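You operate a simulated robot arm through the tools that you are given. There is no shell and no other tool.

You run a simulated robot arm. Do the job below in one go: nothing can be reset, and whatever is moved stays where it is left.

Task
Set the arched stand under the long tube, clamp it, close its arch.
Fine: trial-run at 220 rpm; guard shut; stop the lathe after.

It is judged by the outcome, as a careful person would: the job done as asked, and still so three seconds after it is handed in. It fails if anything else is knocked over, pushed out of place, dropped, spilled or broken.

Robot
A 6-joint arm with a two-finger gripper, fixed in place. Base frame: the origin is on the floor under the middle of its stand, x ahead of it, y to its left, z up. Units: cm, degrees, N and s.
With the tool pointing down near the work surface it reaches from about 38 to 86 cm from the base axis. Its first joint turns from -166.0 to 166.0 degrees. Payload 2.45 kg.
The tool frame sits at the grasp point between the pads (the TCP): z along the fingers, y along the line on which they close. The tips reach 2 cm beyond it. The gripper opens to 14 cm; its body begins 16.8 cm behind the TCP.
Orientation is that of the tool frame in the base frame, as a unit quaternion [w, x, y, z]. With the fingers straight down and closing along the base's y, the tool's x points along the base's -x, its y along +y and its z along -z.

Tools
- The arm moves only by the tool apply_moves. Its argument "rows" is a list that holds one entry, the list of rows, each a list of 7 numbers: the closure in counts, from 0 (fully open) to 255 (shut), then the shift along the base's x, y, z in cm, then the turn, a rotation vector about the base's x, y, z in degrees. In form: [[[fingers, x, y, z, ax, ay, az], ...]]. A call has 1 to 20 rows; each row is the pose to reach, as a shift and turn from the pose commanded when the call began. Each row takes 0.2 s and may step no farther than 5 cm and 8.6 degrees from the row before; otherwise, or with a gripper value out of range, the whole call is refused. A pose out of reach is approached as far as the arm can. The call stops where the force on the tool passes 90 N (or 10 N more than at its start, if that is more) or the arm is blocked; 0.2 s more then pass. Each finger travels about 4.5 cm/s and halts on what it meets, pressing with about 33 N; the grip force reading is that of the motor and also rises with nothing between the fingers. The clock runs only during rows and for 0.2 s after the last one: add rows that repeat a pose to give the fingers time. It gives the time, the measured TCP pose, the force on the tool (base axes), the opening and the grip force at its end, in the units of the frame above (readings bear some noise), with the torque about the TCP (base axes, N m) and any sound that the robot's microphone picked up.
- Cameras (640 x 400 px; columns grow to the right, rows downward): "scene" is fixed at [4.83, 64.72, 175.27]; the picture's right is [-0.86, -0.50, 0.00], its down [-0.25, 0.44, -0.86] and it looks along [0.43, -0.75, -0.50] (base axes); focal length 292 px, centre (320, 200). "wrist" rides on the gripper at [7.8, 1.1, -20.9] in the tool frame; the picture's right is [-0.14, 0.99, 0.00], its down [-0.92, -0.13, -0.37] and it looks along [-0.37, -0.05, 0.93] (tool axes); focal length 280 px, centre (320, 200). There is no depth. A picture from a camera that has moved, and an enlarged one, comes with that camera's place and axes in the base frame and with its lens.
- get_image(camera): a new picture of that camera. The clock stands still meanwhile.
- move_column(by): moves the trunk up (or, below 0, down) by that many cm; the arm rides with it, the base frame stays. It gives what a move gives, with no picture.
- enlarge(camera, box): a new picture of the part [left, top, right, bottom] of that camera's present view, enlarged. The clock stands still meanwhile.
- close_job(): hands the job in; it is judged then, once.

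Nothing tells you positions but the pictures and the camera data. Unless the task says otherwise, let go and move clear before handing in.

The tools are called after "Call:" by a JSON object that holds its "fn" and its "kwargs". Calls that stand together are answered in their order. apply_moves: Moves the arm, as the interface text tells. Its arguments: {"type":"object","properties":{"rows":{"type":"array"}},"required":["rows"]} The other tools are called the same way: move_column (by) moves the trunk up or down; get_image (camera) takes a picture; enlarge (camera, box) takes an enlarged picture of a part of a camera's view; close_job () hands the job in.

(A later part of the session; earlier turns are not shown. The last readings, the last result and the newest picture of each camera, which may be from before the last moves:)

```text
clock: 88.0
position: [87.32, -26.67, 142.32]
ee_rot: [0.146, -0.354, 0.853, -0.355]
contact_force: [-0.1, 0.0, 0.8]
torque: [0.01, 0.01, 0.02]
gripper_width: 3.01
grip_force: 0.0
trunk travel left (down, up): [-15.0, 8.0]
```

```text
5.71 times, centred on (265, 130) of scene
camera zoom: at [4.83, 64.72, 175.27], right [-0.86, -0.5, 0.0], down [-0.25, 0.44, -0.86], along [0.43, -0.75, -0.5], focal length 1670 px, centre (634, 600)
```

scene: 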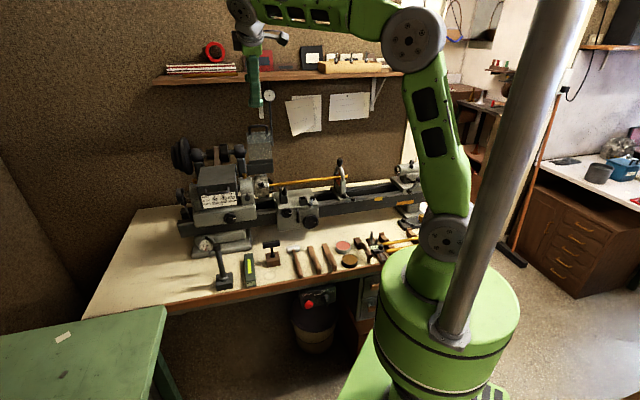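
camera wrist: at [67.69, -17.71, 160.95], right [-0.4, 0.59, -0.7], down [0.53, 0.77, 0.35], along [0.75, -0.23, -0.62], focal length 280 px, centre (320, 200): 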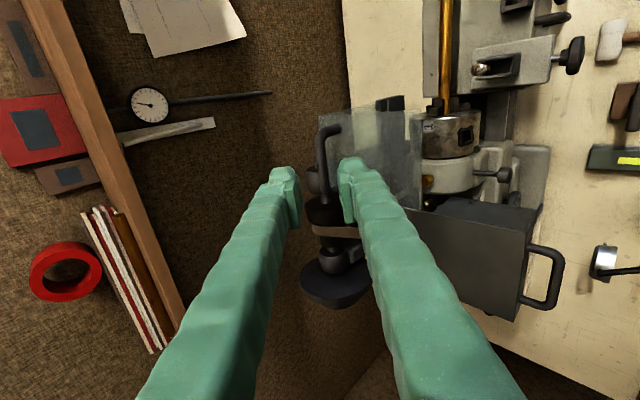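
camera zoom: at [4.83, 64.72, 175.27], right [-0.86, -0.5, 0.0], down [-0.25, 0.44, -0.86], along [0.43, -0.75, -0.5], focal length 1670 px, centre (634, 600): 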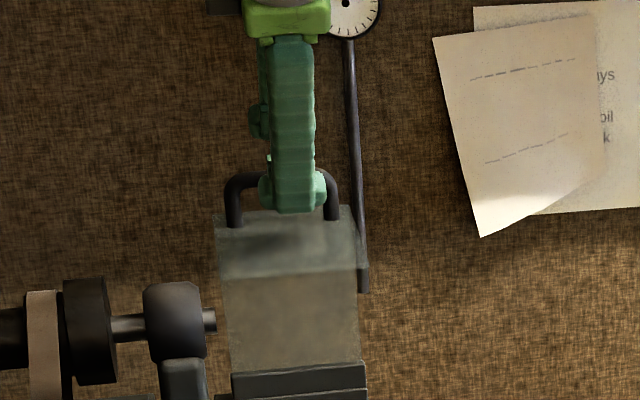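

Call:
{"fn": "apply_moves", "kwargs": {"rows": [[[200, 0.4, -0.4, -0.55, 0, 0, 0], [200, 0.75, -0.75, -1.06, 0, 0, 0], [200, 0.75, -0.75, -1.06, 0, 0, 0]]]}}

Call:
{"fn": "enlarge", "kwargs": {"camera": "wrist", "box": [240, 110, 400, 230]}}

Call:
{"fn": "enlarge", "kwargs": {"camera": "scene", "box": [235, 95, 295, 165]}}

```text
clock: 88.8
position: [88.07, -27.47, 141.08]
ee_rot: [0.145, -0.354, 0.854, -0.354]
contact_force: [-0.3, 0.0, 0.0]
torque: [-0.01, -0.01, -0.02]
gripper_width: 3.03
grip_force: 0.1
trunk travel left (down, up): [-15.0, 8.0]
```

```text
3.33 times, centred on (320, 170) of wrist
camera zoom: at [71.57, -21.99, 155.2], right [-0.4, 0.59, -0.7], down [0.53, 0.77, 0.35], along [0.75, -0.23, -0.62], focal length 935 px, centre (320, 300)
```

zoom: 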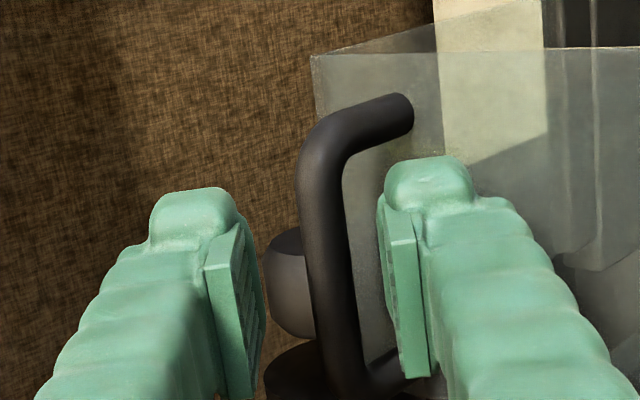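

```text
5.71 times, centred on (265, 130) of scene
camera zoom: at [4.83, 64.72, 175.27], right [-0.86, -0.5, 0.0], down [-0.25, 0.44, -0.86], along [0.43, -0.75, -0.5], focal length 1670 px, centre (634, 600)
```

zoom: 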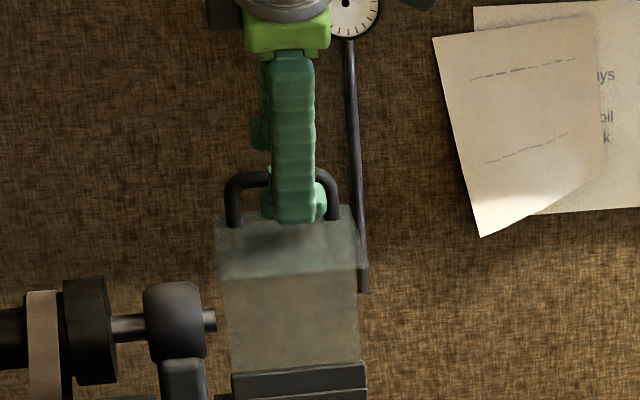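

Call:
{"fn": "apply_moves", "kwargs": {"rows": [[[220, 0, 0, 0, 0, 0, 0], [240, 0, 0, 0, 0, 0, 0], [255, 0, 0, 0, 0, 0, 0], [255, 0, 0, 0, 0, 0, 0]]]}}

Call:
{"fn": "enlarge", "kwargs": {"camera": "wrist", "box": [240, 110, 400, 230]}}

```text
clock: 89.8
position: [88.22, -27.37, 141.2]
ee_rot: [0.145, -0.354, 0.854, -0.353]
contact_force: [-0.7, 0.2, -0.3]
torque: [-0.01, -0.01, 0.03]
gripper_width: 0.0
grip_force: 29.4
trunk travel left (down, up): [-15.0, 8.0]
```

```text
3.33 times, centred on (320, 170) of wrist
camera zoom: at [71.57, -21.97, 155.21], right [-0.4, 0.59, -0.7], down [0.53, 0.77, 0.35], along [0.75, -0.23, -0.62], focal length 935 px, centre (320, 300)
```

zoom: 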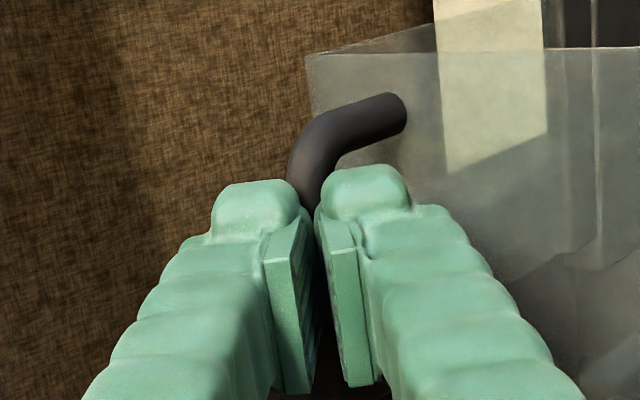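

Call:
{"fn": "apply_moves", "kwargs": {"rows": [[[225, 0, 0, 0, 0, 0, 0], [200, 0, 0, 0, 0, 0, 0], [200, 0.4, -0.4, -0.55, 0, 0, 0], [200, 0.75, -0.75, -1.06, 0, 0, 0], [200, 0.75, -0.75, -1.06, 0, 0, 0]]]}}

Call:
{"fn": "enlarge", "kwargs": {"camera": "wrist", "box": [240, 110, 400, 230]}}

Call:
{"fn": "enlarge", "kwargs": {"camera": "scene", "box": [235, 95, 295, 165]}}

```text
clock: 91.0
position: [88.86, -28.06, 140.05]
ee_rot: [0.145, -0.355, 0.853, -0.354]
contact_force: [0.6, 0.4, -0.9]
torque: [-0.01, 0.01, 0.02]
gripper_width: 3.01
grip_force: 0.0
trunk travel left (down, up): [-15.0, 8.0]
```

```text
3.33 times, centred on (320, 170) of wrist
camera zoom: at [72.31, -22.71, 154.16], right [-0.4, 0.59, -0.7], down [0.53, 0.77, 0.35], along [0.75, -0.23, -0.62], focal length 935 px, centre (320, 300)
```

zoom: 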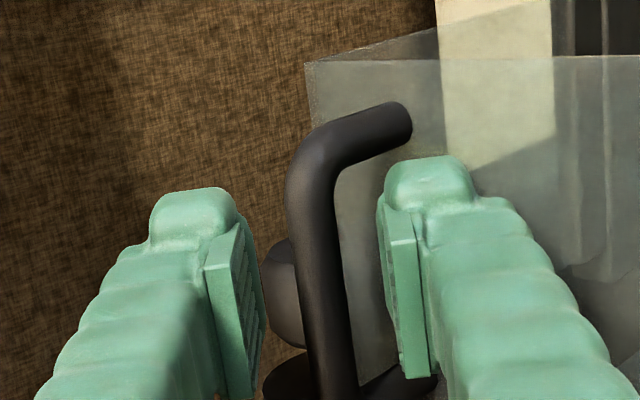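

```text
5.71 times, centred on (265, 130) of scene
camera zoom: at [4.83, 64.72, 175.27], right [-0.86, -0.5, 0.0], down [-0.25, 0.44, -0.86], along [0.43, -0.75, -0.5], focal length 1670 px, centre (634, 600)
```

zoom: 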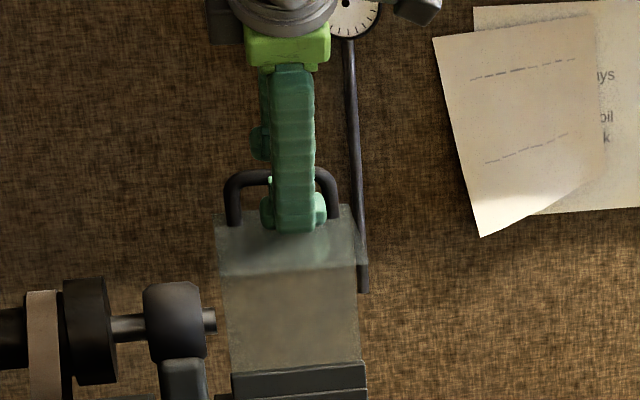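

Call:
{"fn": "apply_moves", "kwargs": {"rows": [[[200, 0.35, -0.35, -0.5, 0, 0, 0], [200, 0.7, -0.7, -1.0, 0, 0, 0], [200, 0.7, -0.7, -1.0, 0, 0, 0]]]}}

Call:
{"fn": "apply_moves", "kwargs": {"rows": [[[220, 0, 0, 0, 0, 0, 0], [240, 0, 0, 0, 0, 0, 0], [255, 0, 0, 0, 0, 0, 0], [255, 0, 0, 0, 0, 0, 0]]]}}

Call:
{"fn": "enlarge", "kwargs": {"camera": "wrist", "box": [240, 110, 400, 230]}}

```text
clock: 91.8
position: [89.32, -28.71, 139.73]
ee_rot: [0.148, -0.354, 0.852, -0.355]
contact_force: [-4.3, 7.6, 21.5]
torque: [0.47, 0.45, -0.04]
gripper_width: 2.52
grip_force: 0.1
trunk travel left (down, up): [-15.0, 8.0]
```

```text
clock: 92.8
position: [89.36, -28.79, 138.97]
ee_rot: [0.144, -0.354, 0.854, -0.353]
contact_force: [-4.3, -1.5, 0.8]
torque: [0.43, -0.38, -0.84]
gripper_width: 0.65
grip_force: 34.4
trunk travel left (down, up): [-15.0, 8.0]
```

```text
3.33 times, centred on (320, 170) of wrist
camera zoom: at [72.89, -23.47, 153.09], right [-0.4, 0.59, -0.7], down [0.53, 0.77, 0.35], along [0.75, -0.23, -0.62], focal length 935 px, centre (320, 300)
```

zoom: 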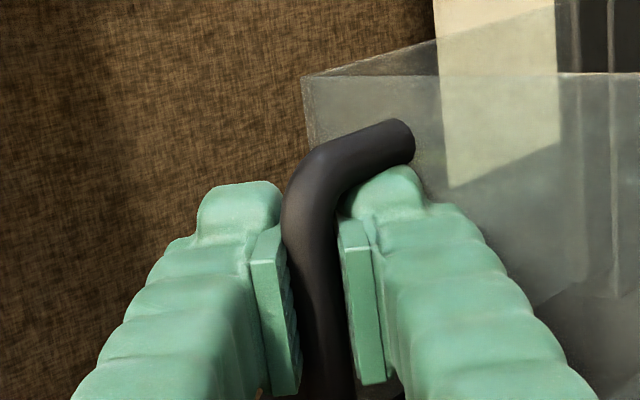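

Call:
{"fn": "enlarge", "kwargs": {"camera": "scene", "box": [225, 95, 305, 205]}}

Call:
{"fn": "get_image", "kwargs": {"camera": "wrist"}}

```text
3.64 times, centred on (265, 150) of scene
camera zoom: at [4.83, 64.72, 175.27], right [-0.86, -0.5, 0.0], down [-0.25, 0.44, -0.86], along [0.43, -0.75, -0.5], focal length 1063 px, centre (520, 382)
```

zoom: 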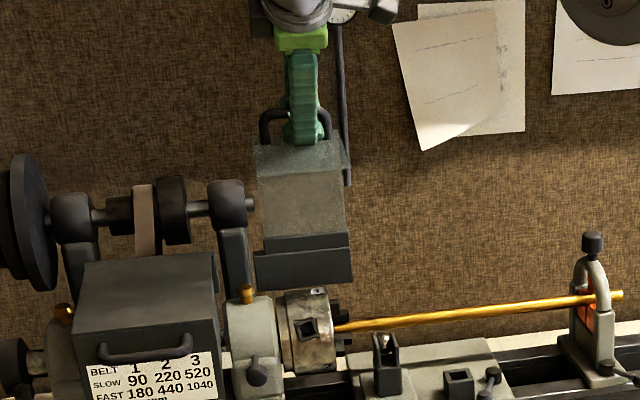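

```text
taken
camera wrist: at [72.89, -23.47, 153.09], right [-0.4, 0.59, -0.7], down [0.53, 0.77, 0.35], along [0.75, -0.23, -0.62], focal length 280 px, centre (320, 200)
```

wrist: 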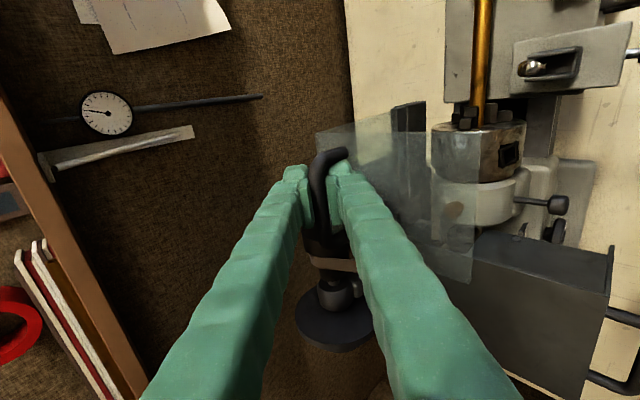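

Call:
{"fn": "enlarge", "kwargs": {"camera": "wrist", "box": [280, 130, 380, 210]}}

Call:
{"fn": "enlarge", "kwargs": {"camera": "scene", "box": [250, 105, 280, 140]}}

```text
5.00 times, centred on (330, 170) of wrist
camera zoom: at [72.89, -23.47, 153.09], right [-0.4, 0.59, -0.7], down [0.53, 0.77, 0.35], along [0.75, -0.23, -0.62], focal length 1402 px, centre (270, 350)
```

zoom: 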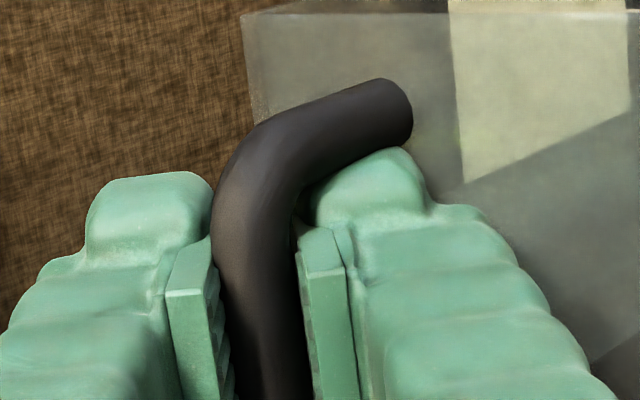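

```text
11.43 times, centred on (265, 122) of scene
camera zoom: at [4.83, 64.72, 175.27], right [-0.86, -0.5, 0.0], down [-0.25, 0.44, -0.86], along [0.43, -0.75, -0.5], focal length 3340 px, centre (949, 1086)
```

zoom: 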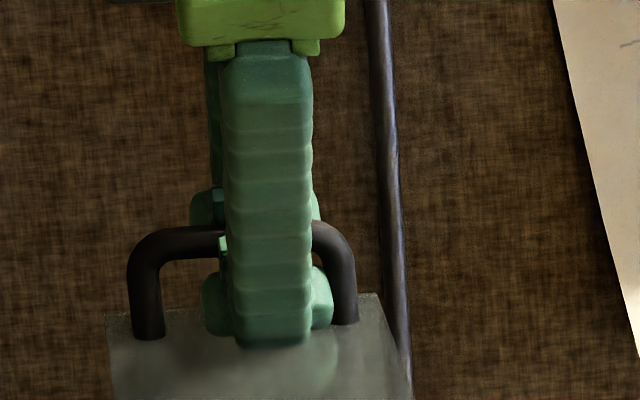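

The bar is caged in the hollow behind the pads, meaning I'm in too deep. I'll open slightly, retract about 2.3 cm, and grip it with the pads.

Call:
{"fn": "apply_moves", "kwargs": {"rows": [[[225, 0, 0, 0, 0, 0, 0], [205, 0, 0, 0, 0, 0, 0], [205, -0.55, 0.55, 0.78, 0, 0, 0], [205, -1.1, 1.1, 1.56, 0, 0, 0], [205, -1.1, 1.1, 1.56, 0, 0, 0], [225, -1.1, 1.1, 1.56, 0, 0, 0], [245, -1.1, 1.1, 1.56, 0, 0, 0], [255, -1.1, 1.1, 1.56, 0, 0, 0], [255, -1.1, 1.1, 1.56, 0, 0, 0]]]}}

Call:
{"fn": "enlarge", "kwargs": {"camera": "scene", "box": [250, 105, 280, 140]}}

Call:
{"fn": "enlarge", "kwargs": {"camera": "wrist", "box": [280, 130, 380, 210]}}

```text
clock: 94.8
position: [88.48, -27.61, 141.16]
ee_rot: [0.147, -0.354, 0.852, -0.356]
contact_force: [-2.2, 3.5, 14.7]
torque: [0.0, -0.27, 0.07]
gripper_width: 0.59
grip_force: 29.8
trunk travel left (down, up): [-15.0, 8.0]
```

```text
11.43 times, centred on (265, 122) of scene
camera zoom: at [4.83, 64.72, 175.27], right [-0.86, -0.5, 0.0], down [-0.25, 0.44, -0.86], along [0.43, -0.75, -0.5], focal length 3340 px, centre (949, 1086)
```

zoom: 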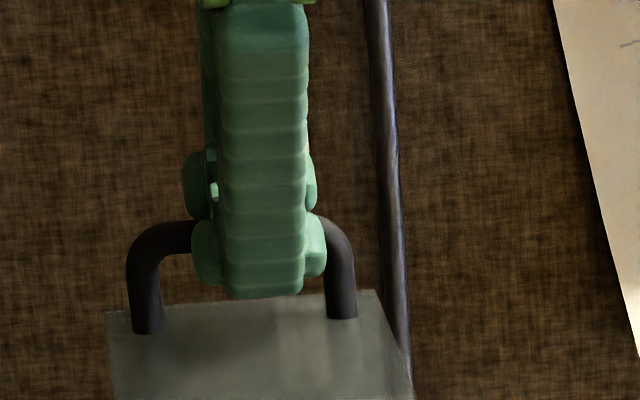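

```text
5.00 times, centred on (330, 170) of wrist
camera zoom: at [71.74, -22.21, 155.08], right [-0.4, 0.59, -0.7], down [0.53, 0.77, 0.35], along [0.75, -0.23, -0.62], focal length 1402 px, centre (270, 350)
```

zoom: 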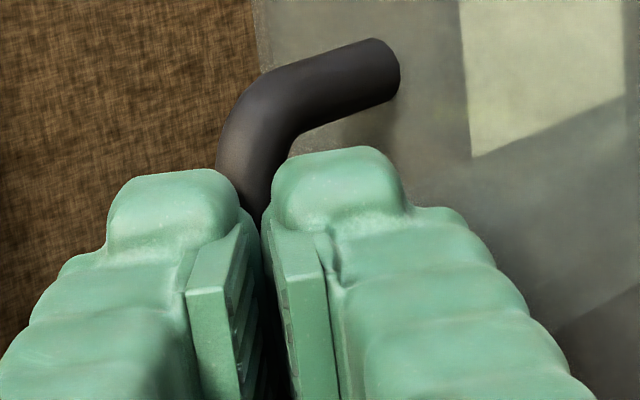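

Call:
{"fn": "apply_moves", "kwargs": {"rows": [[[220, 0, 0, 0, 0, 0, 0], [205, 0, 0, 0, 0, 0, 0], [205, 0.25, -0.25, -0.35, 0, 0, 0], [205, 0.5, -0.5, -0.71, 0, 0, 0], [205, 0.5, -0.5, -0.71, 0, 0, 0], [225, 0.5, -0.5, -0.71, 0, 0, 0], [245, 0.5, -0.5, -0.71, 0, 0, 0], [255, 0.5, -0.5, -0.71, 0, 0, 0], [255, 0.5, -0.5, -0.71, 0, 0, 0]]]}}

Call:
{"fn": "enlarge", "kwargs": {"camera": "scene", "box": [250, 105, 280, 140]}}

Call:
{"fn": "enlarge", "kwargs": {"camera": "wrist", "box": [280, 130, 380, 210]}}

```text
clock: 96.8
position: [88.91, -28.29, 139.95]
ee_rot: [0.145, -0.354, 0.854, -0.354]
contact_force: [1.3, -0.5, 2.9]
torque: [0.46, -0.48, -0.6]
gripper_width: 1.03
grip_force: 37.3
trunk travel left (down, up): [-15.0, 8.0]
```

```text
11.43 times, centred on (265, 122) of scene
camera zoom: at [4.83, 64.72, 175.27], right [-0.86, -0.5, 0.0], down [-0.25, 0.44, -0.86], along [0.43, -0.75, -0.5], focal length 3340 px, centre (949, 1086)
```

zoom: 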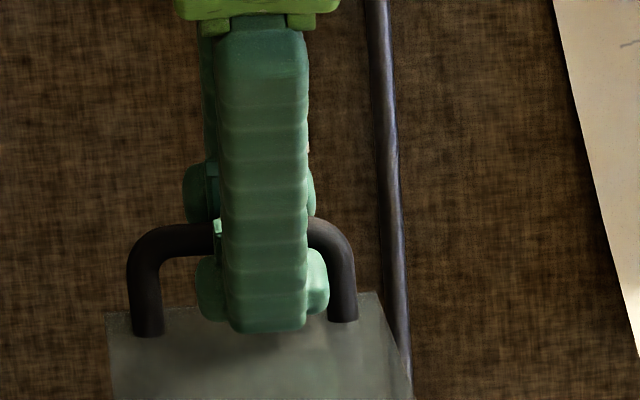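

```text
5.00 times, centred on (330, 170) of wrist
camera zoom: at [72.39, -22.8, 154.07], right [-0.4, 0.59, -0.7], down [0.53, 0.77, 0.35], along [0.75, -0.23, -0.62], focal length 1402 px, centre (270, 350)
```

zoom: 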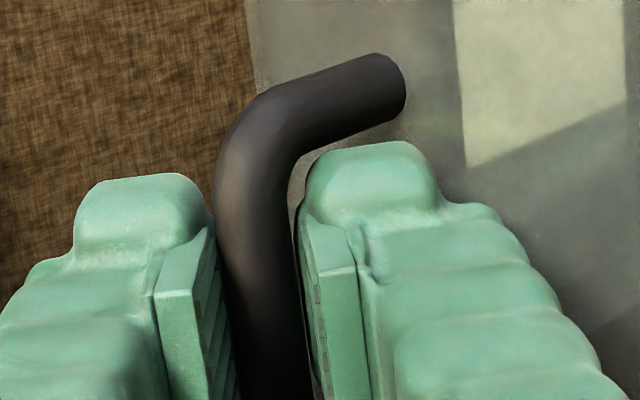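

The bar is now held firmly at 1.03 cm. I'll start swinging the guard forward and down about its hinge, checking forces after the first 10°.

Call:
{"fn": "apply_moves", "kwargs": {"rows": [[[255, -0.6, 0.6, -0.18, -0.6, -0.6, 0], [255, -1.21, 1.21, -0.4, -1.18, -1.18, 0], [255, -1.8, 1.8, -0.66, -1.77, -1.77, 0], [255, -2.4, 2.4, -0.95, -2.36, -2.36, 0], [255, -2.4, 2.4, -0.95, -2.36, -2.36, 0]]]}}

Call:
{"fn": "enlarge", "kwargs": {"camera": "scene", "box": [225, 95, 305, 205]}}

Call:
{"fn": "get_image", "kwargs": {"camera": "wrist"}}

```text
clock: 98.0
position: [86.54, -25.82, 139.01]
ee_rot: [0.155, -0.349, 0.843, -0.378]
contact_force: [-0.8, 3.0, 1.0]
torque: [0.47, -0.46, -0.51]
gripper_width: 1.02
grip_force: 37.2
trunk travel left (down, up): [-15.0, 8.0]
```

```text
3.64 times, centred on (265, 150) of scene
camera zoom: at [4.83, 64.72, 175.27], right [-0.86, -0.5, 0.0], down [-0.25, 0.44, -0.86], along [0.43, -0.75, -0.5], focal length 1063 px, centre (520, 382)
```

zoom: 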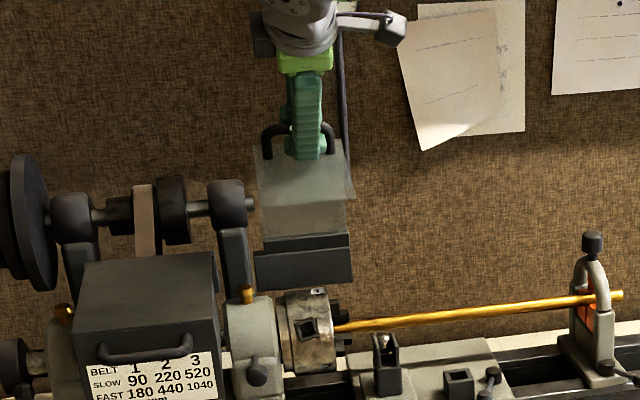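

```text
taken
camera wrist: at [69.42, -19.81, 152.11], right [-0.37, 0.56, -0.74], down [0.52, 0.79, 0.34], along [0.77, -0.26, -0.58], focal length 280 px, centre (320, 200)
```

wrist: 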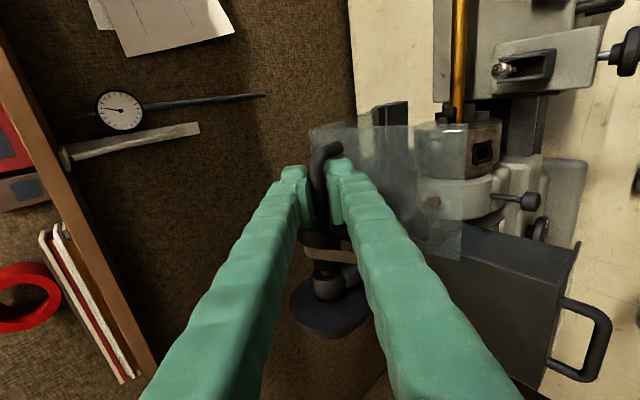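

Call:
{"fn": "apply_moves", "kwargs": {"rows": [[[255, -0.58, 0.58, -0.33, -0.59, -0.59, 0], [255, -1.15, 1.15, -0.69, -1.18, -1.18, 0], [255, -1.71, 1.71, -1.09, -1.77, -1.77, 0], [255, -2.26, 2.26, -1.52, -2.36, -2.36, 0], [255, -2.8, 2.8, -2.0, -2.95, -2.95, 0], [255, -3.32, 3.32, -2.49, -3.54, -3.54, 0], [255, -3.82, 3.82, -3.03, -4.13, -4.13, 0], [255, -4.31, 4.31, -3.58, -4.72, -4.72, 0], [255, -4.31, 4.31, -3.58, -4.72, -4.72, 0]]]}}

Call:
{"fn": "enlarge", "kwargs": {"camera": "scene", "box": [225, 95, 305, 205]}}

Call:
{"fn": "get_image", "kwargs": {"camera": "wrist"}}

```text
clock: 100.0
position: [82.34, -21.65, 135.13]
ee_rot: [0.175, -0.34, 0.82, -0.426]
contact_force: [9.4, -7.6, -15.9]
torque: [0.56, -0.51, -0.39]
gripper_width: 0.88
grip_force: 36.7
trunk travel left (down, up): [-15.0, 8.0]
```

```text
3.64 times, centred on (265, 150) of scene
camera zoom: at [4.83, 64.72, 175.27], right [-0.86, -0.5, 0.0], down [-0.25, 0.44, -0.86], along [0.43, -0.75, -0.5], focal length 1063 px, centre (520, 382)
```

zoom: 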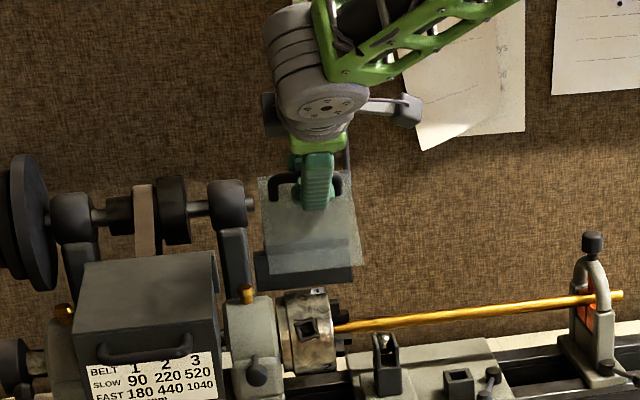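

```text
taken
camera wrist: at [64.33, -14.69, 146.35], right [-0.31, 0.5, -0.81], down [0.49, 0.81, 0.31], along [0.81, -0.3, -0.5], focal length 280 px, centre (320, 200)
```

wrist: 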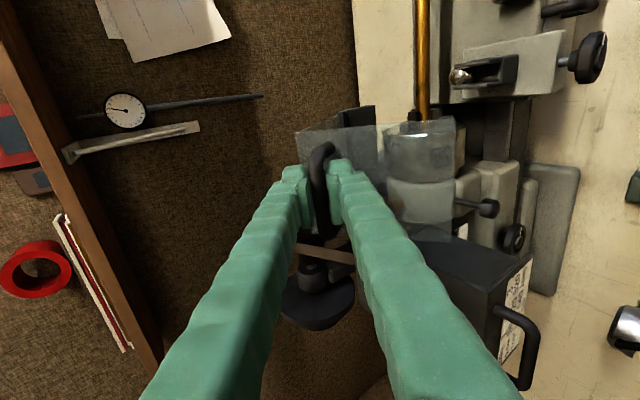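

Call:
{"fn": "apply_moves", "kwargs": {"rows": [[[255, -0.22, 0.22, -0.85, -0.59, -0.59, 0], [255, -0.6, 0.6, -1.42, -1.18, -1.18, 0], [255, -0.95, 0.95, -2.0, -1.77, -1.77, 0], [255, -1.29, 1.29, -2.63, -2.36, -2.36, 0], [255, -1.6, 1.6, -3.27, -2.95, -2.95, 0], [255, -1.89, 1.89, -3.93, -3.54, -3.54, 0], [255, -2.16, 2.16, -4.6, -4.13, -4.13, 0], [255, -2.4, 2.4, -5.28, -4.72, -4.72, 0], [255, -2.4, 2.4, -5.28, -4.72, -4.72, 0]]]}}

Call:
{"fn": "enlarge", "kwargs": {"camera": "scene", "box": [225, 95, 305, 205]}}

Call:
{"fn": "get_image", "kwargs": {"camera": "wrist"}}

```text
clock: 102.0
position: [79.86, -19.07, 130.15]
ee_rot: [0.194, -0.329, 0.793, -0.474]
contact_force: [0.4, 3.3, 0.5]
torque: [0.13, -0.15, 0.0]
gripper_width: 0.78
grip_force: 35.5
trunk travel left (down, up): [-15.0, 8.0]
```

```text
3.64 times, centred on (265, 150) of scene
camera zoom: at [4.83, 64.72, 175.27], right [-0.86, -0.5, 0.0], down [-0.25, 0.44, -0.86], along [0.43, -0.75, -0.5], focal length 1063 px, centre (520, 382)
```

zoom: 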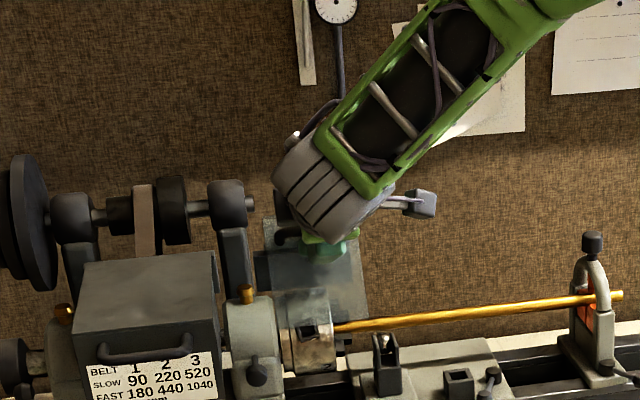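

```text
taken
camera wrist: at [60.88, -11.28, 139.14], right [-0.24, 0.43, -0.87], down [0.47, 0.84, 0.28], along [0.85, -0.34, -0.4], focal length 280 px, centre (320, 200)
```

wrist: 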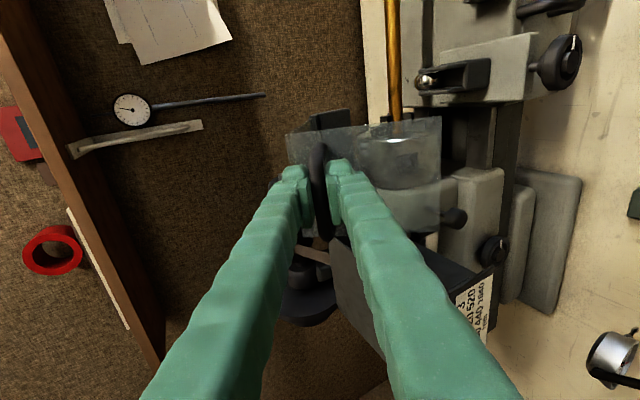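

Call:
{"fn": "enlarge", "kwargs": {"camera": "wrist", "box": [280, 100, 400, 220]}}

Call:
{"fn": "enlarge", "kwargs": {"camera": "scene", "box": [245, 145, 295, 200]}}

```text
3.33 times, centred on (340, 160) of wrist
camera zoom: at [60.88, -11.28, 139.14], right [-0.24, 0.43, -0.87], down [0.47, 0.84, 0.28], along [0.85, -0.34, -0.4], focal length 935 px, centre (253, 333)
```

zoom: 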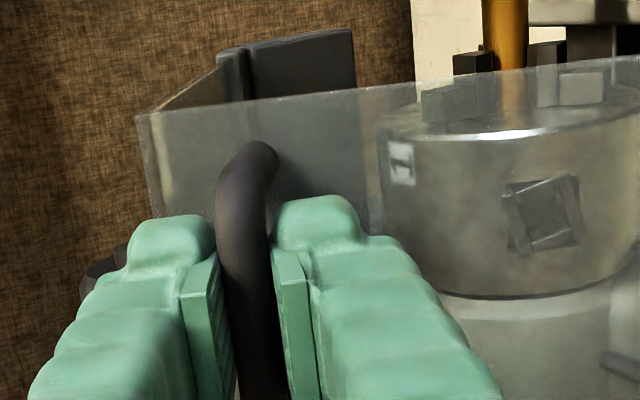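

```text
7.27 times, centred on (270, 172) of scene
camera zoom: at [4.83, 64.72, 175.27], right [-0.86, -0.5, 0.0], down [-0.25, 0.44, -0.86], along [0.43, -0.75, -0.5], focal length 2126 px, centre (684, 400)
```

zoom: 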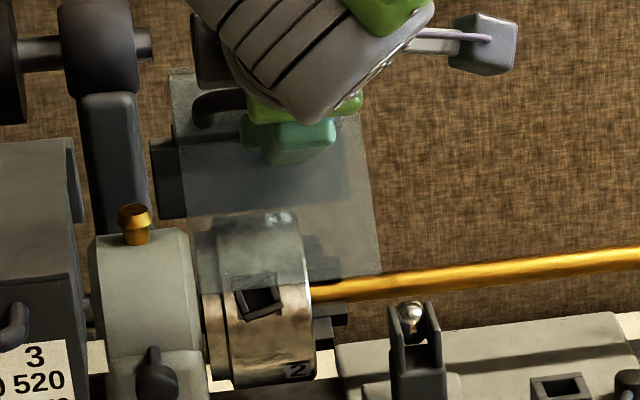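

Call:
{"fn": "apply_moves", "kwargs": {"rows": [[[255, -0.22, 0.22, -0.7, -0.59, -0.59, 0], [255, -0.43, 0.43, -1.41, -1.18, -1.18, 0], [255, -0.62, 0.62, -2.13, -1.77, -1.77, 0], [255, -0.79, 0.79, -2.87, -2.36, -2.36, 0], [255, -0.93, 0.93, -3.62, -2.95, -2.95, 0], [255, -1.05, 1.05, -4.38, -3.54, -3.54, 0], [255, -1.05, 1.05, -4.38, -3.54, -3.54, 0]]]}}

Call:
{"fn": "enlarge", "kwargs": {"camera": "scene", "box": [235, 145, 305, 215]}}

Call:
{"fn": "enlarge", "kwargs": {"camera": "wrist", "box": [280, 80, 480, 240]}}

```text
clock: 103.6
position: [78.74, -18.12, 125.81]
ee_rot: [0.209, -0.321, 0.771, -0.509]
contact_force: [-0.5, 6.6, -0.5]
torque: [0.17, -0.15, 0.0]
gripper_width: 0.72
grip_force: 35.2
trunk travel left (down, up): [-15.0, 8.0]
```

```text
5.71 times, centred on (270, 180) of scene
camera zoom: at [4.83, 64.72, 175.27], right [-0.86, -0.5, 0.0], down [-0.25, 0.44, -0.86], along [0.43, -0.75, -0.5], focal length 1670 px, centre (606, 314)
```

zoom: 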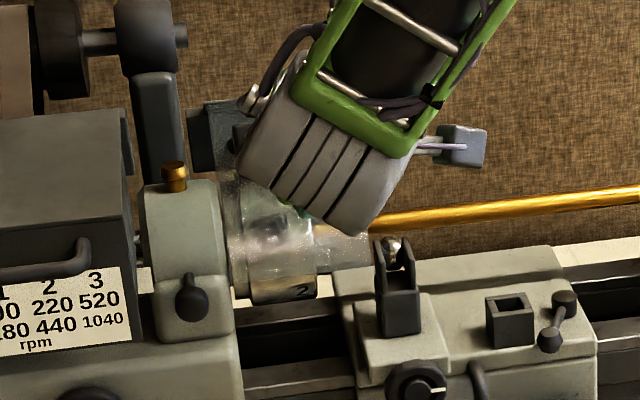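

```text
2.50 times, centred on (380, 160) of wrist
camera zoom: at [59.3, -9.68, 133.08], right [-0.18, 0.37, -0.91], down [0.45, 0.86, 0.26], along [0.88, -0.36, -0.32], focal length 701 px, centre (170, 300)
```

zoom: 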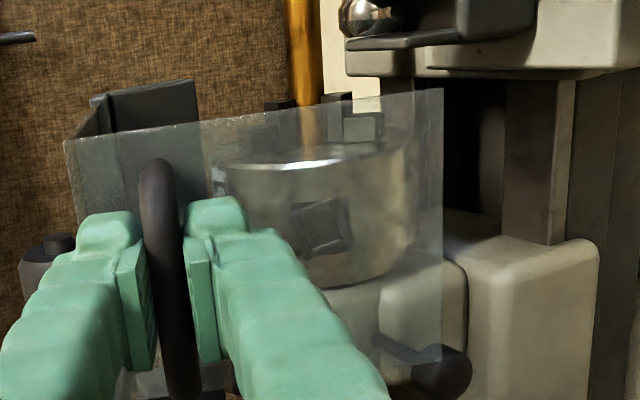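

Call:
{"fn": "apply_moves", "kwargs": {"rows": [[[255, -0.09, 0.09, -0.75, -0.59, -0.59, 0], [255, -0.165, 0.165, -1.52, -1.18, -1.18, 0], [255, -0.21, 0.21, -2.3, -1.77, -1.77, 0], [255, -0.245, 0.245, -3.06, -2.36, -2.36, 0], [255, -0.245, 0.245, -3.06, -2.36, -2.36, 0]]]}}

Call:
{"fn": "enlarge", "kwargs": {"camera": "scene", "box": [235, 145, 305, 215]}}

Call:
{"fn": "enlarge", "kwargs": {"camera": "wrist", "box": [280, 80, 480, 240]}}

```text
clock: 104.8
position: [78.48, -17.69, 122.7]
ee_rot: [0.218, -0.315, 0.756, -0.53]
contact_force: [-4.1, 8.9, -1.3]
torque: [0.04, -0.01, -0.11]
gripper_width: 0.74
grip_force: 35.4
trunk travel left (down, up): [-15.0, 8.0]
```

```text
5.71 times, centred on (270, 180) of scene
camera zoom: at [4.83, 64.72, 175.27], right [-0.86, -0.5, 0.0], down [-0.25, 0.44, -0.86], along [0.43, -0.75, -0.5], focal length 1670 px, centre (606, 314)
```

zoom: 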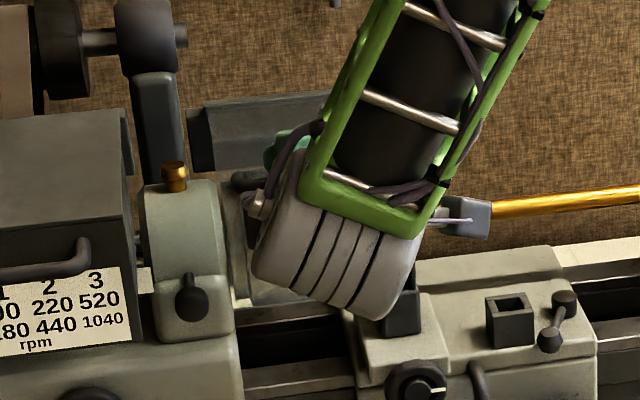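

```text
2.50 times, centred on (380, 160) of wrist
camera zoom: at [58.73, -9.12, 128.84], right [-0.14, 0.33, -0.93], down [0.44, 0.87, 0.24], along [0.89, -0.37, -0.27], focal length 701 px, centre (170, 300)
```

zoom: 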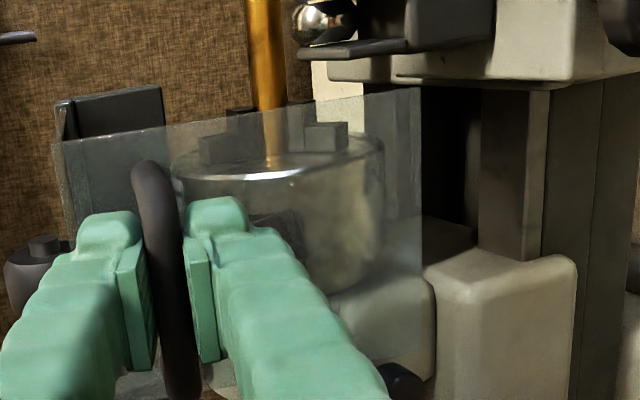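

Call:
{"fn": "apply_moves", "kwargs": {"rows": [[[255, -0.09, 0.09, -0.77, -0.59, -0.59, 0], [255, -0.08, 0.08, -1.53, -1.18, -1.18, 0], [255, -0.04, 0.04, -2.3, -1.77, -1.77, 0], [255, -0.04, 0.04, -2.3, -1.77, -1.77, 0]]]}}

Call:
{"fn": "enlarge", "kwargs": {"camera": "wrist", "box": [280, 80, 480, 240]}}

```text
clock: 105.8
position: [78.42, -17.76, 120.42]
ee_rot: [0.224, -0.309, 0.745, -0.547]
contact_force: [-0.6, 3.0, -1.7]
torque: [-0.08, 0.08, -0.09]
gripper_width: 0.71
grip_force: 35.4
trunk travel left (down, up): [-15.0, 8.0]
```

```text
2.50 times, centred on (380, 160) of wrist
camera zoom: at [58.58, -8.96, 125.68], right [-0.12, 0.31, -0.94], down [0.43, 0.87, 0.23], along [0.89, -0.38, -0.23], focal length 701 px, centre (170, 300)
```

zoom: 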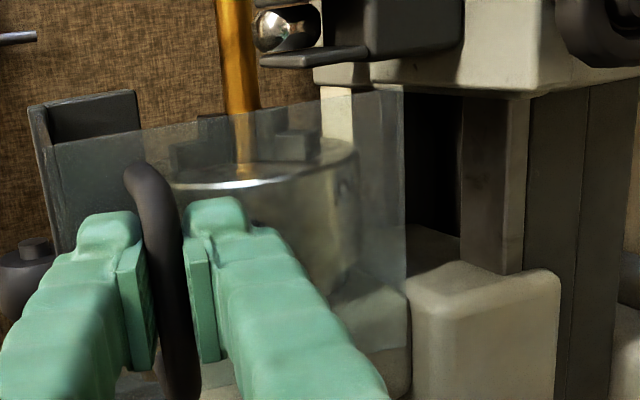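

Call:
{"fn": "apply_moves", "kwargs": {"rows": [[[255, 0.07, -0.07, -0.75, -0.5, -0.5, 0], [255, 0.16, -0.16, -1.5, -1.0, -1.0, 0], [255, 0.16, -0.16, -1.5, -1.0, -1.0, 0]]]}}

Call:
{"fn": "enlarge", "kwargs": {"camera": "wrist", "box": [280, 80, 480, 240]}}

Call:
{"fn": "enlarge", "kwargs": {"camera": "scene", "box": [235, 145, 305, 215]}}

```text
clock: 106.6
position: [78.61, -17.89, 118.88]
ee_rot: [0.228, -0.306, 0.738, -0.556]
contact_force: [-4.2, 7.6, -2.5]
torque: [-0.15, 0.13, 0.0]
gripper_width: 0.7
grip_force: 35.3
trunk travel left (down, up): [-15.0, 8.0]
```

```text
2.50 times, centred on (380, 160) of wrist
camera zoom: at [58.61, -9.01, 123.66], right [-0.1, 0.29, -0.95], down [0.43, 0.88, 0.22], along [0.9, -0.38, -0.21], focal length 701 px, centre (170, 300)
```

zoom: 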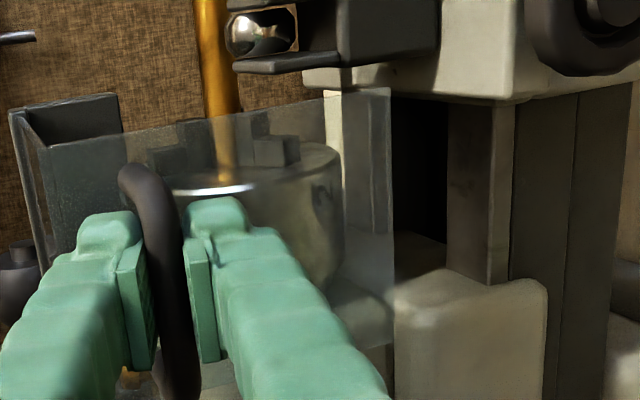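

```text
5.71 times, centred on (270, 180) of scene
camera zoom: at [4.83, 64.72, 175.27], right [-0.86, -0.5, 0.0], down [-0.25, 0.44, -0.86], along [0.43, -0.75, -0.5], focal length 1670 px, centre (606, 314)
```

zoom: 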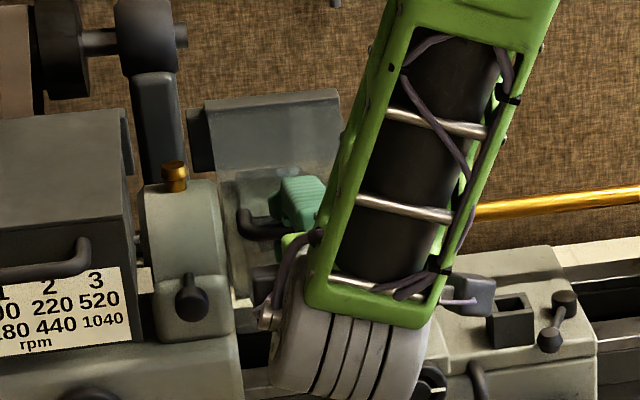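

Call:
{"fn": "apply_moves", "kwargs": {"rows": [[[255, 0.05, -0.05, -0.7, -0.5, -0.5, 0], [255, 0.15, -0.15, -1.4, -1.0, -1.0, 0], [255, 0.15, -0.15, -1.4, -1.0, -1.0, 0]]]}}

Call:
{"fn": "enlarge", "kwargs": {"camera": "wrist", "box": [280, 80, 480, 240]}}

```text
clock: 107.4
position: [78.73, -17.96, 118.39]
ee_rot: [0.237, -0.301, 0.728, -0.569]
contact_force: [-6.9, 13.0, 40.1]
torque: [-0.53, 0.37, 0.02]
gripper_width: 0.74
grip_force: 35.4
trunk travel left (down, up): [-15.0, 8.0]
```

```text
2.50 times, centred on (380, 160) of wrist
camera zoom: at [58.54, -8.97, 122.36], right [-0.07, 0.27, -0.96], down [0.42, 0.88, 0.21], along [0.91, -0.39, -0.17], focal length 701 px, centre (170, 300)
```

zoom: 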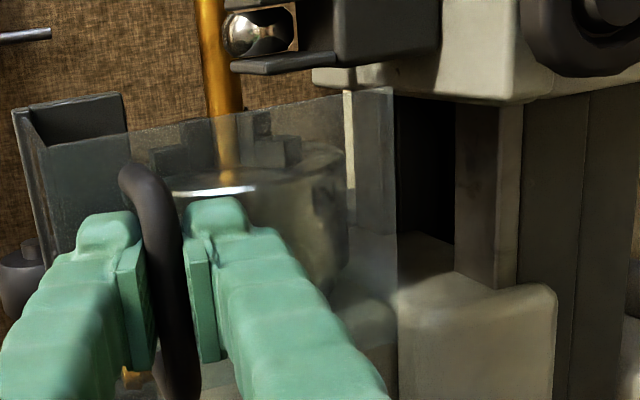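

The guard is on its stop, with the contact force rising to 40 N. I'll relax, open the fingers, and back straight out.

Call:
{"fn": "apply_moves", "kwargs": {"rows": [[[255, 0, 0, 0.8, 0, 0, 0], [230, 0, 0, 0.9, 0, 0, 0], [204, 0, 0, 0.9, 0, 0, 0], [204, 0, 0, 0.9, 0, 0, 0], [204, -0.7, 0.7, 1.1, 0, 0, 0], [204, -2.0, 2.0, 1.5, 0, 0, 0], [204, -4.0, 4.0, 2.2, 0, 0, 0], [204, -6.0, 6.0, 3.0, 0, 0, 0], [204, -8.0, 8.0, 4.0, 0, 0, 0]]]}}

Call:
{"fn": "get_image", "kwargs": {"camera": "wrist"}}

Call:
{"fn": "get_image", "kwargs": {"camera": "scene"}}

Call:
{"fn": "enlarge", "kwargs": {"camera": "scene", "box": [215, 125, 315, 215]}}

```text
clock: 109.4
position: [70.66, -9.89, 121.6]
ee_rot: [0.233, -0.303, 0.731, -0.566]
contact_force: [-1.0, 0.1, -0.1]
torque: [-0.02, 0.01, 0.03]
gripper_width: 2.8
grip_force: 0.1
trunk travel left (down, up): [-15.0, 8.0]
```

```text
taken
camera wrist: at [50.58, -1.05, 125.81], right [-0.08, 0.27, -0.96], down [0.42, 0.88, 0.21], along [0.9, -0.39, -0.19], focal length 280 px, centre (320, 200)
```

wrist: 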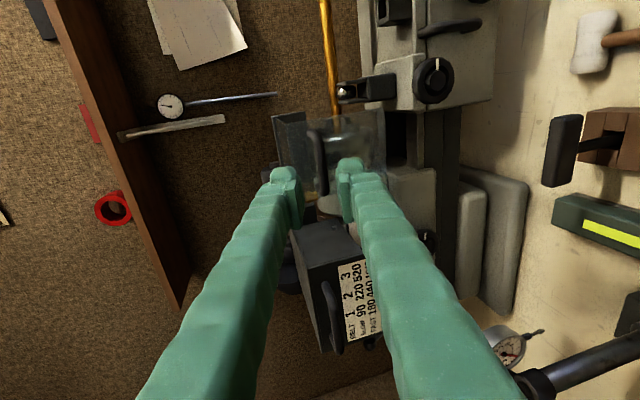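

```text
taken
```

scene: 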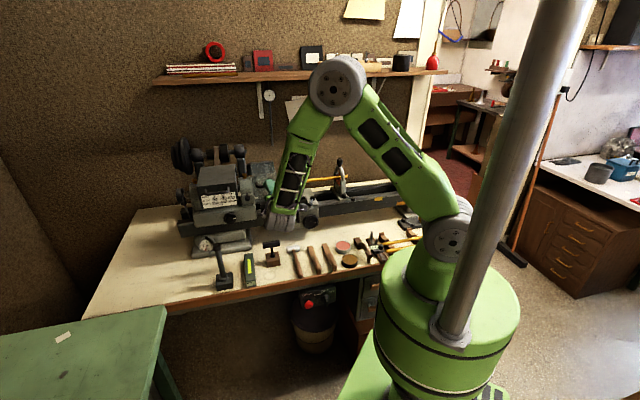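

```text
4.44 times, centred on (265, 170) of scene
camera zoom: at [4.83, 64.72, 175.27], right [-0.86, -0.5, 0.0], down [-0.25, 0.44, -0.86], along [0.43, -0.75, -0.5], focal length 1299 px, centre (564, 333)
```

zoom: 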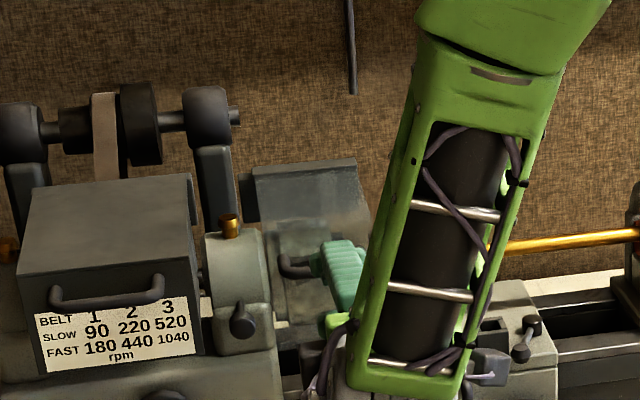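

The guard stays shut over the chuck. Next I'll retract upward, straighten the tool, and turn it back to bed alignment on the way to the control panel.

Call:
{"fn": "apply_moves", "kwargs": {"rows": [[[204, -1.6, 1.2, 1.7, 4.95, 4.95, 0], [204, -3.2, 2.5, 3.4, 9.9, 9.9, 0], [204, -4.7, 3.7, 5.0, 14.85, 14.85, 0], [204, -6.3, 4.9, 6.7, 19.8, 19.8, 0], [204, -7.9, 6.2, 8.4, 24.75, 24.75, 0], [204, -9.5, 7.4, 10.0, 29.7, 29.7, 0], [204, -11.1, 8.6, 11.7, 34.65, 34.65, 0], [204, -12.66, 9.89, 13.4, 39.6, 39.6, 0]]]}}

Call:
{"fn": "get_image", "kwargs": {"camera": "scene"}}

Call:
{"fn": "enlarge", "kwargs": {"camera": "scene", "box": [215, 125, 315, 215]}}

```text
clock: 111.2
position: [58.02, -0.22, 135.01]
ee_rot: [0.063, -0.379, 0.91, -0.154]
contact_force: [-0.1, 0.8, 0.3]
torque: [-0.01, 0.0, 0.02]
gripper_width: 2.82
grip_force: 0.1
trunk travel left (down, up): [-15.0, 8.0]
```

```text
taken
```

scene: 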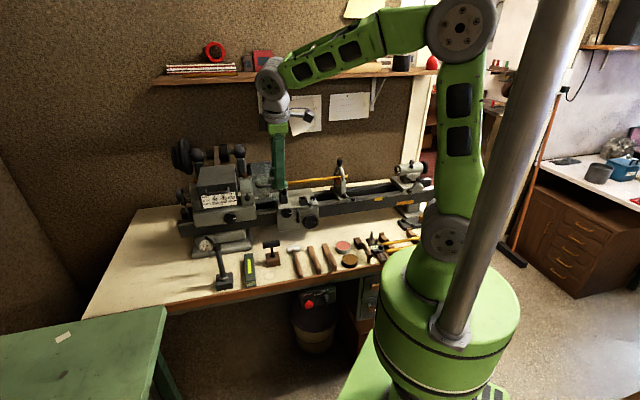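

```text
4.44 times, centred on (265, 170) of scene
camera zoom: at [4.83, 64.72, 175.27], right [-0.86, -0.5, 0.0], down [-0.25, 0.44, -0.86], along [0.43, -0.75, -0.5], focal length 1299 px, centre (564, 333)
```

zoom: 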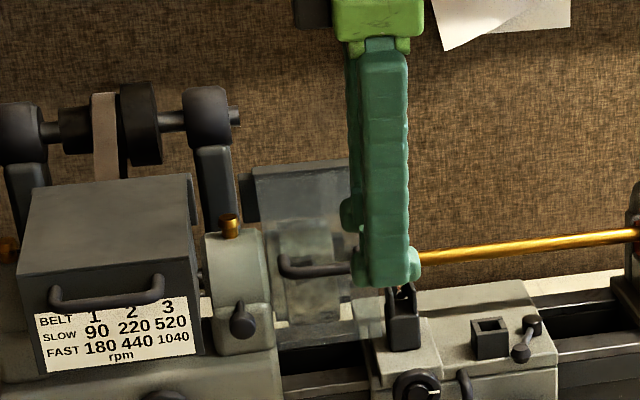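

Call:
{"fn": "apply_moves", "kwargs": {"rows": [[[204, -0.96, -1.07, -3, 1.89, -1.9, -7.71], [204, -1.92, -2.14, -6, 3.78, -3.8, -15.4], [204, -2.9, -3.2, -9, 5.67, -5.7, -23.1], [204, -3.85, -4.3, -12, 7.56, -7.6, -30.8], [204, -4.8, -5.35, -15, 9.45, -9.5, -38.6], [204, -5.8, -6.4, -18, 11.3, -11.4, -46.3], [204, -6.7, -7.5, -21, 13.2, -13.3, -54.0], [204, -7.7, -8.6, -24, 15.1, -15.2, -61.7], [204, -8.65, -9.6, -27, 17.0, -17.1, -69.4], [204, -9.6, -10.7, -30, 18.9, -19.0, -77.1], [204, -10.6, -11.8, -33, 20.8, -20.9, -84.8]]]}}

Call:
{"fn": "get_image", "kwargs": {"camera": "scene"}}

Call:
{"fn": "get_image", "kwargs": {"camera": "wrist"}}

```text
clock: 113.6
position: [47.5, -12.06, 101.78]
ee_rot: [0.152, 0.374, 0.912, -0.066]
contact_force: [-0.4, -0.2, 0.4]
torque: [0.01, 0.03, 0.0]
gripper_width: 2.8
grip_force: 0.1
trunk travel left (down, up): [-15.0, 8.0]
```

```text
taken
```

scene: 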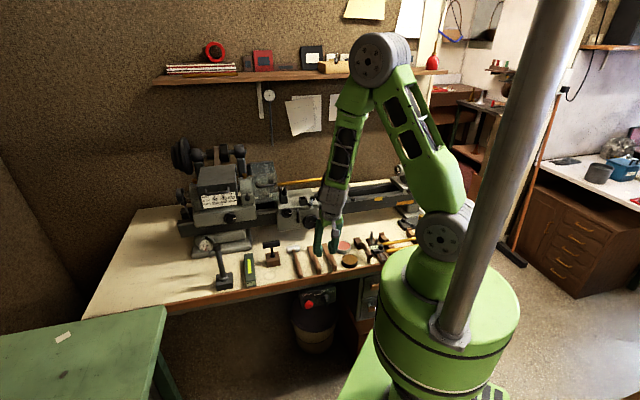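

```text
taken
camera wrist: at [38.22, -1.29, 119.07], right [0.79, 0.61, 0.04], down [0.45, -0.62, 0.65], along [0.42, -0.49, -0.76], focal length 280 px, centre (320, 200)
```

wrist: 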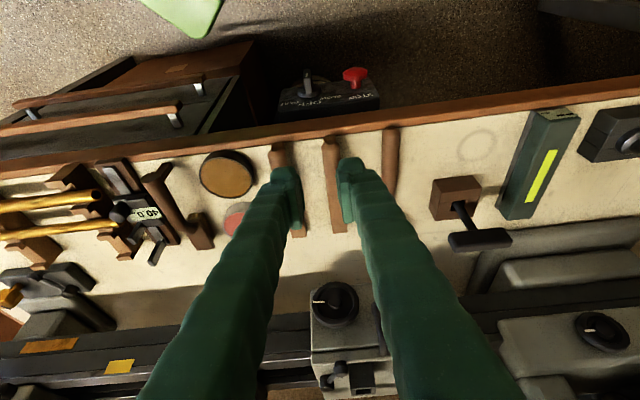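

Call:
{"fn": "enlarge", "kwargs": {"camera": "wrist", "box": [270, 50, 400, 130]}}

Call:
{"fn": "enlarge", "kwargs": {"camera": "scene", "box": [290, 275, 350, 325]}}

```text
4.92 times, centred on (335, 90) of wrist
camera zoom: at [38.22, -1.29, 119.07], right [0.79, 0.61, 0.04], down [0.45, -0.62, 0.65], along [0.42, -0.49, -0.76], focal length 1380 px, centre (246, 742)
```

zoom: 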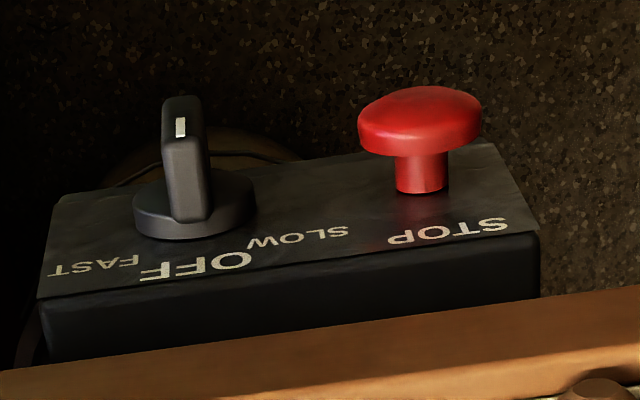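

```text
8.00 times, centred on (320, 300) of scene
camera zoom: at [4.83, 64.72, 175.27], right [-0.86, -0.5, 0.0], down [-0.25, 0.44, -0.86], along [0.43, -0.75, -0.5], focal length 2338 px, centre (320, -600)
```

zoom: 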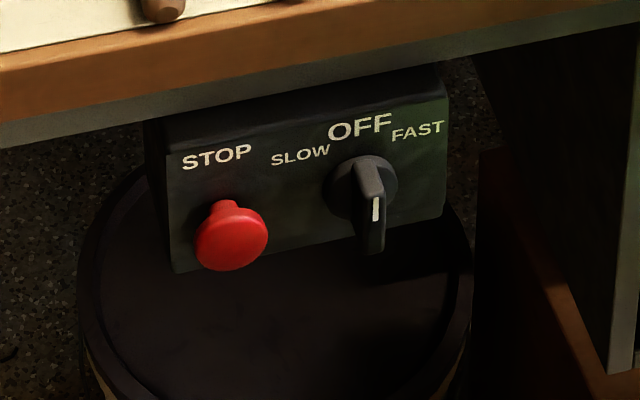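

The selector is a vertical bar pointing to OFF, centred near u=24, z=73, and SLOW is on the headstock side. I'll close the fingers and come down in front of the bench edge on its FAST side, so I can push the top of the bar toward SLOW.

Call:
{"fn": "apply_moves", "kwargs": {"rows": [[[255, -2.0, 0, -1, 0, 0, 0], [255, -4.5, 0, -3, 0, 0, 0], [255, -6.4, -0.5, -6, 0, 0, 0], [255, -6.4, -0.5, -10, 0, 0, 0], [255, -6.4, -0.5, -14, 0, 0, 0], [255, -6.4, -0.5, -14, 0, 0, 0]]]}}

Call:
{"fn": "get_image", "kwargs": {"camera": "wrist"}}

Call:
{"fn": "get_image", "kwargs": {"camera": "scene"}}

```text
clock: 115.0
position: [43.03, -13.25, 98.12]
ee_rot: [0.14, 0.374, 0.914, -0.078]
contact_force: [-0.2, -0.1, 0.4]
torque: [0.02, -0.01, -0.02]
gripper_width: 0.0
grip_force: 29.3
out of reach, approached as far as the arm can: row 2, 3, 4, 5, 6
trunk travel left (down, up): [-15.0, 8.0]
```

```text
taken
camera wrist: at [34.32, -2.28, 115.39], right [0.79, 0.61, 0.01], down [0.46, -0.61, 0.64], along [0.4, -0.5, -0.77], focal length 280 px, centre (320, 200)
```

wrist: 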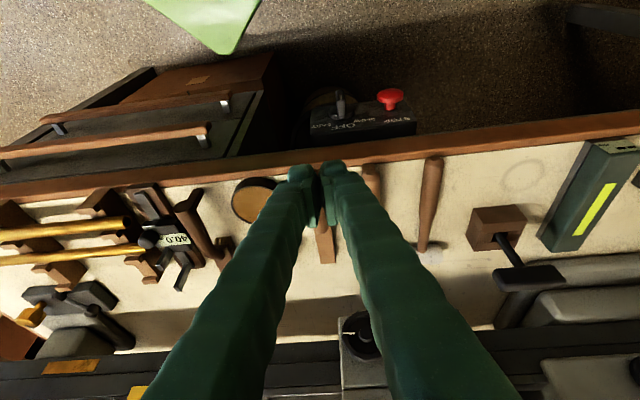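

```text
taken
```

scene: 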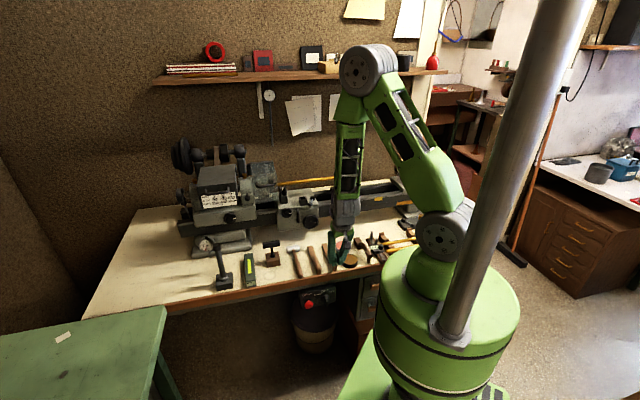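

The arm was folding too tightly at that height. I'll raise the trunk and make the tool more upright before descending in front of the bench.

Call:
{"fn": "move_column", "kwargs": {"by": 8}}

Call:
{"fn": "apply_moves", "kwargs": {"rows": [[[255, 0, 0, 0, 1.9, 1.9, 0], [255, -0.5, -0.3, -1, 3.8, 3.8, 0], [255, -1.2, -0.7, -3, 5.7, 5.7, 0], [255, -2.0, -1.2, -6, 5.7, 5.7, 0], [255, -2.0, -1.2, -10, 5.7, 5.7, 0], [255, -2.0, -1.2, -14, 5.7, 5.7, 0], [255, -2.0, -1.2, -14, 5.7, 5.7, 0]]]}}

Call:
{"fn": "get_image", "kwargs": {"camera": "wrist"}}

```text
clock: 116.2
position: [43.06, -13.21, 106.0]
ee_rot: [0.139, 0.374, 0.914, -0.078]
contact_force: [-0.7, 0.7, -0.5]
torque: [0.05, -0.02, 0.02]
gripper_width: 0.0
grip_force: 29.4
trunk travel left (down, up): [-23.0, 0.0]
```

```text
clock: 117.8
position: [42.27, -15.25, 94.28]
ee_rot: [0.049, 0.377, 0.923, -0.061]
contact_force: [0.7, 0.3, -0.5]
torque: [0.02, -0.01, 0.0]
gripper_width: 0.01
grip_force: 28.8
out of reach, approached as far as the arm can: row 4, 5, 6, 7
trunk travel left (down, up): [-23.0, 0.0]
```

```text
taken
camera wrist: at [36.64, -6.06, 113.76], right [0.79, 0.61, -0.05], down [0.55, -0.67, 0.5], along [0.27, -0.42, -0.86], focal length 280 px, centre (320, 200)
```

wrist: 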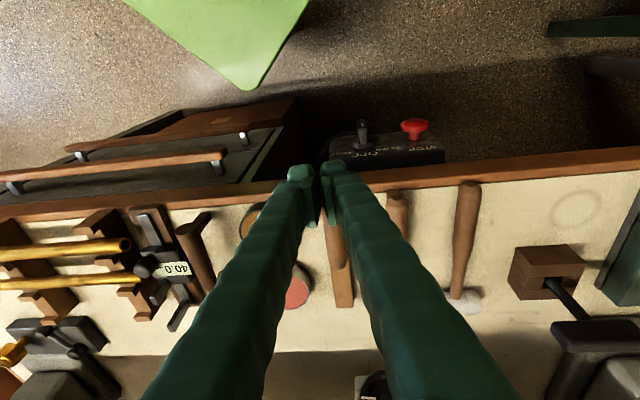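

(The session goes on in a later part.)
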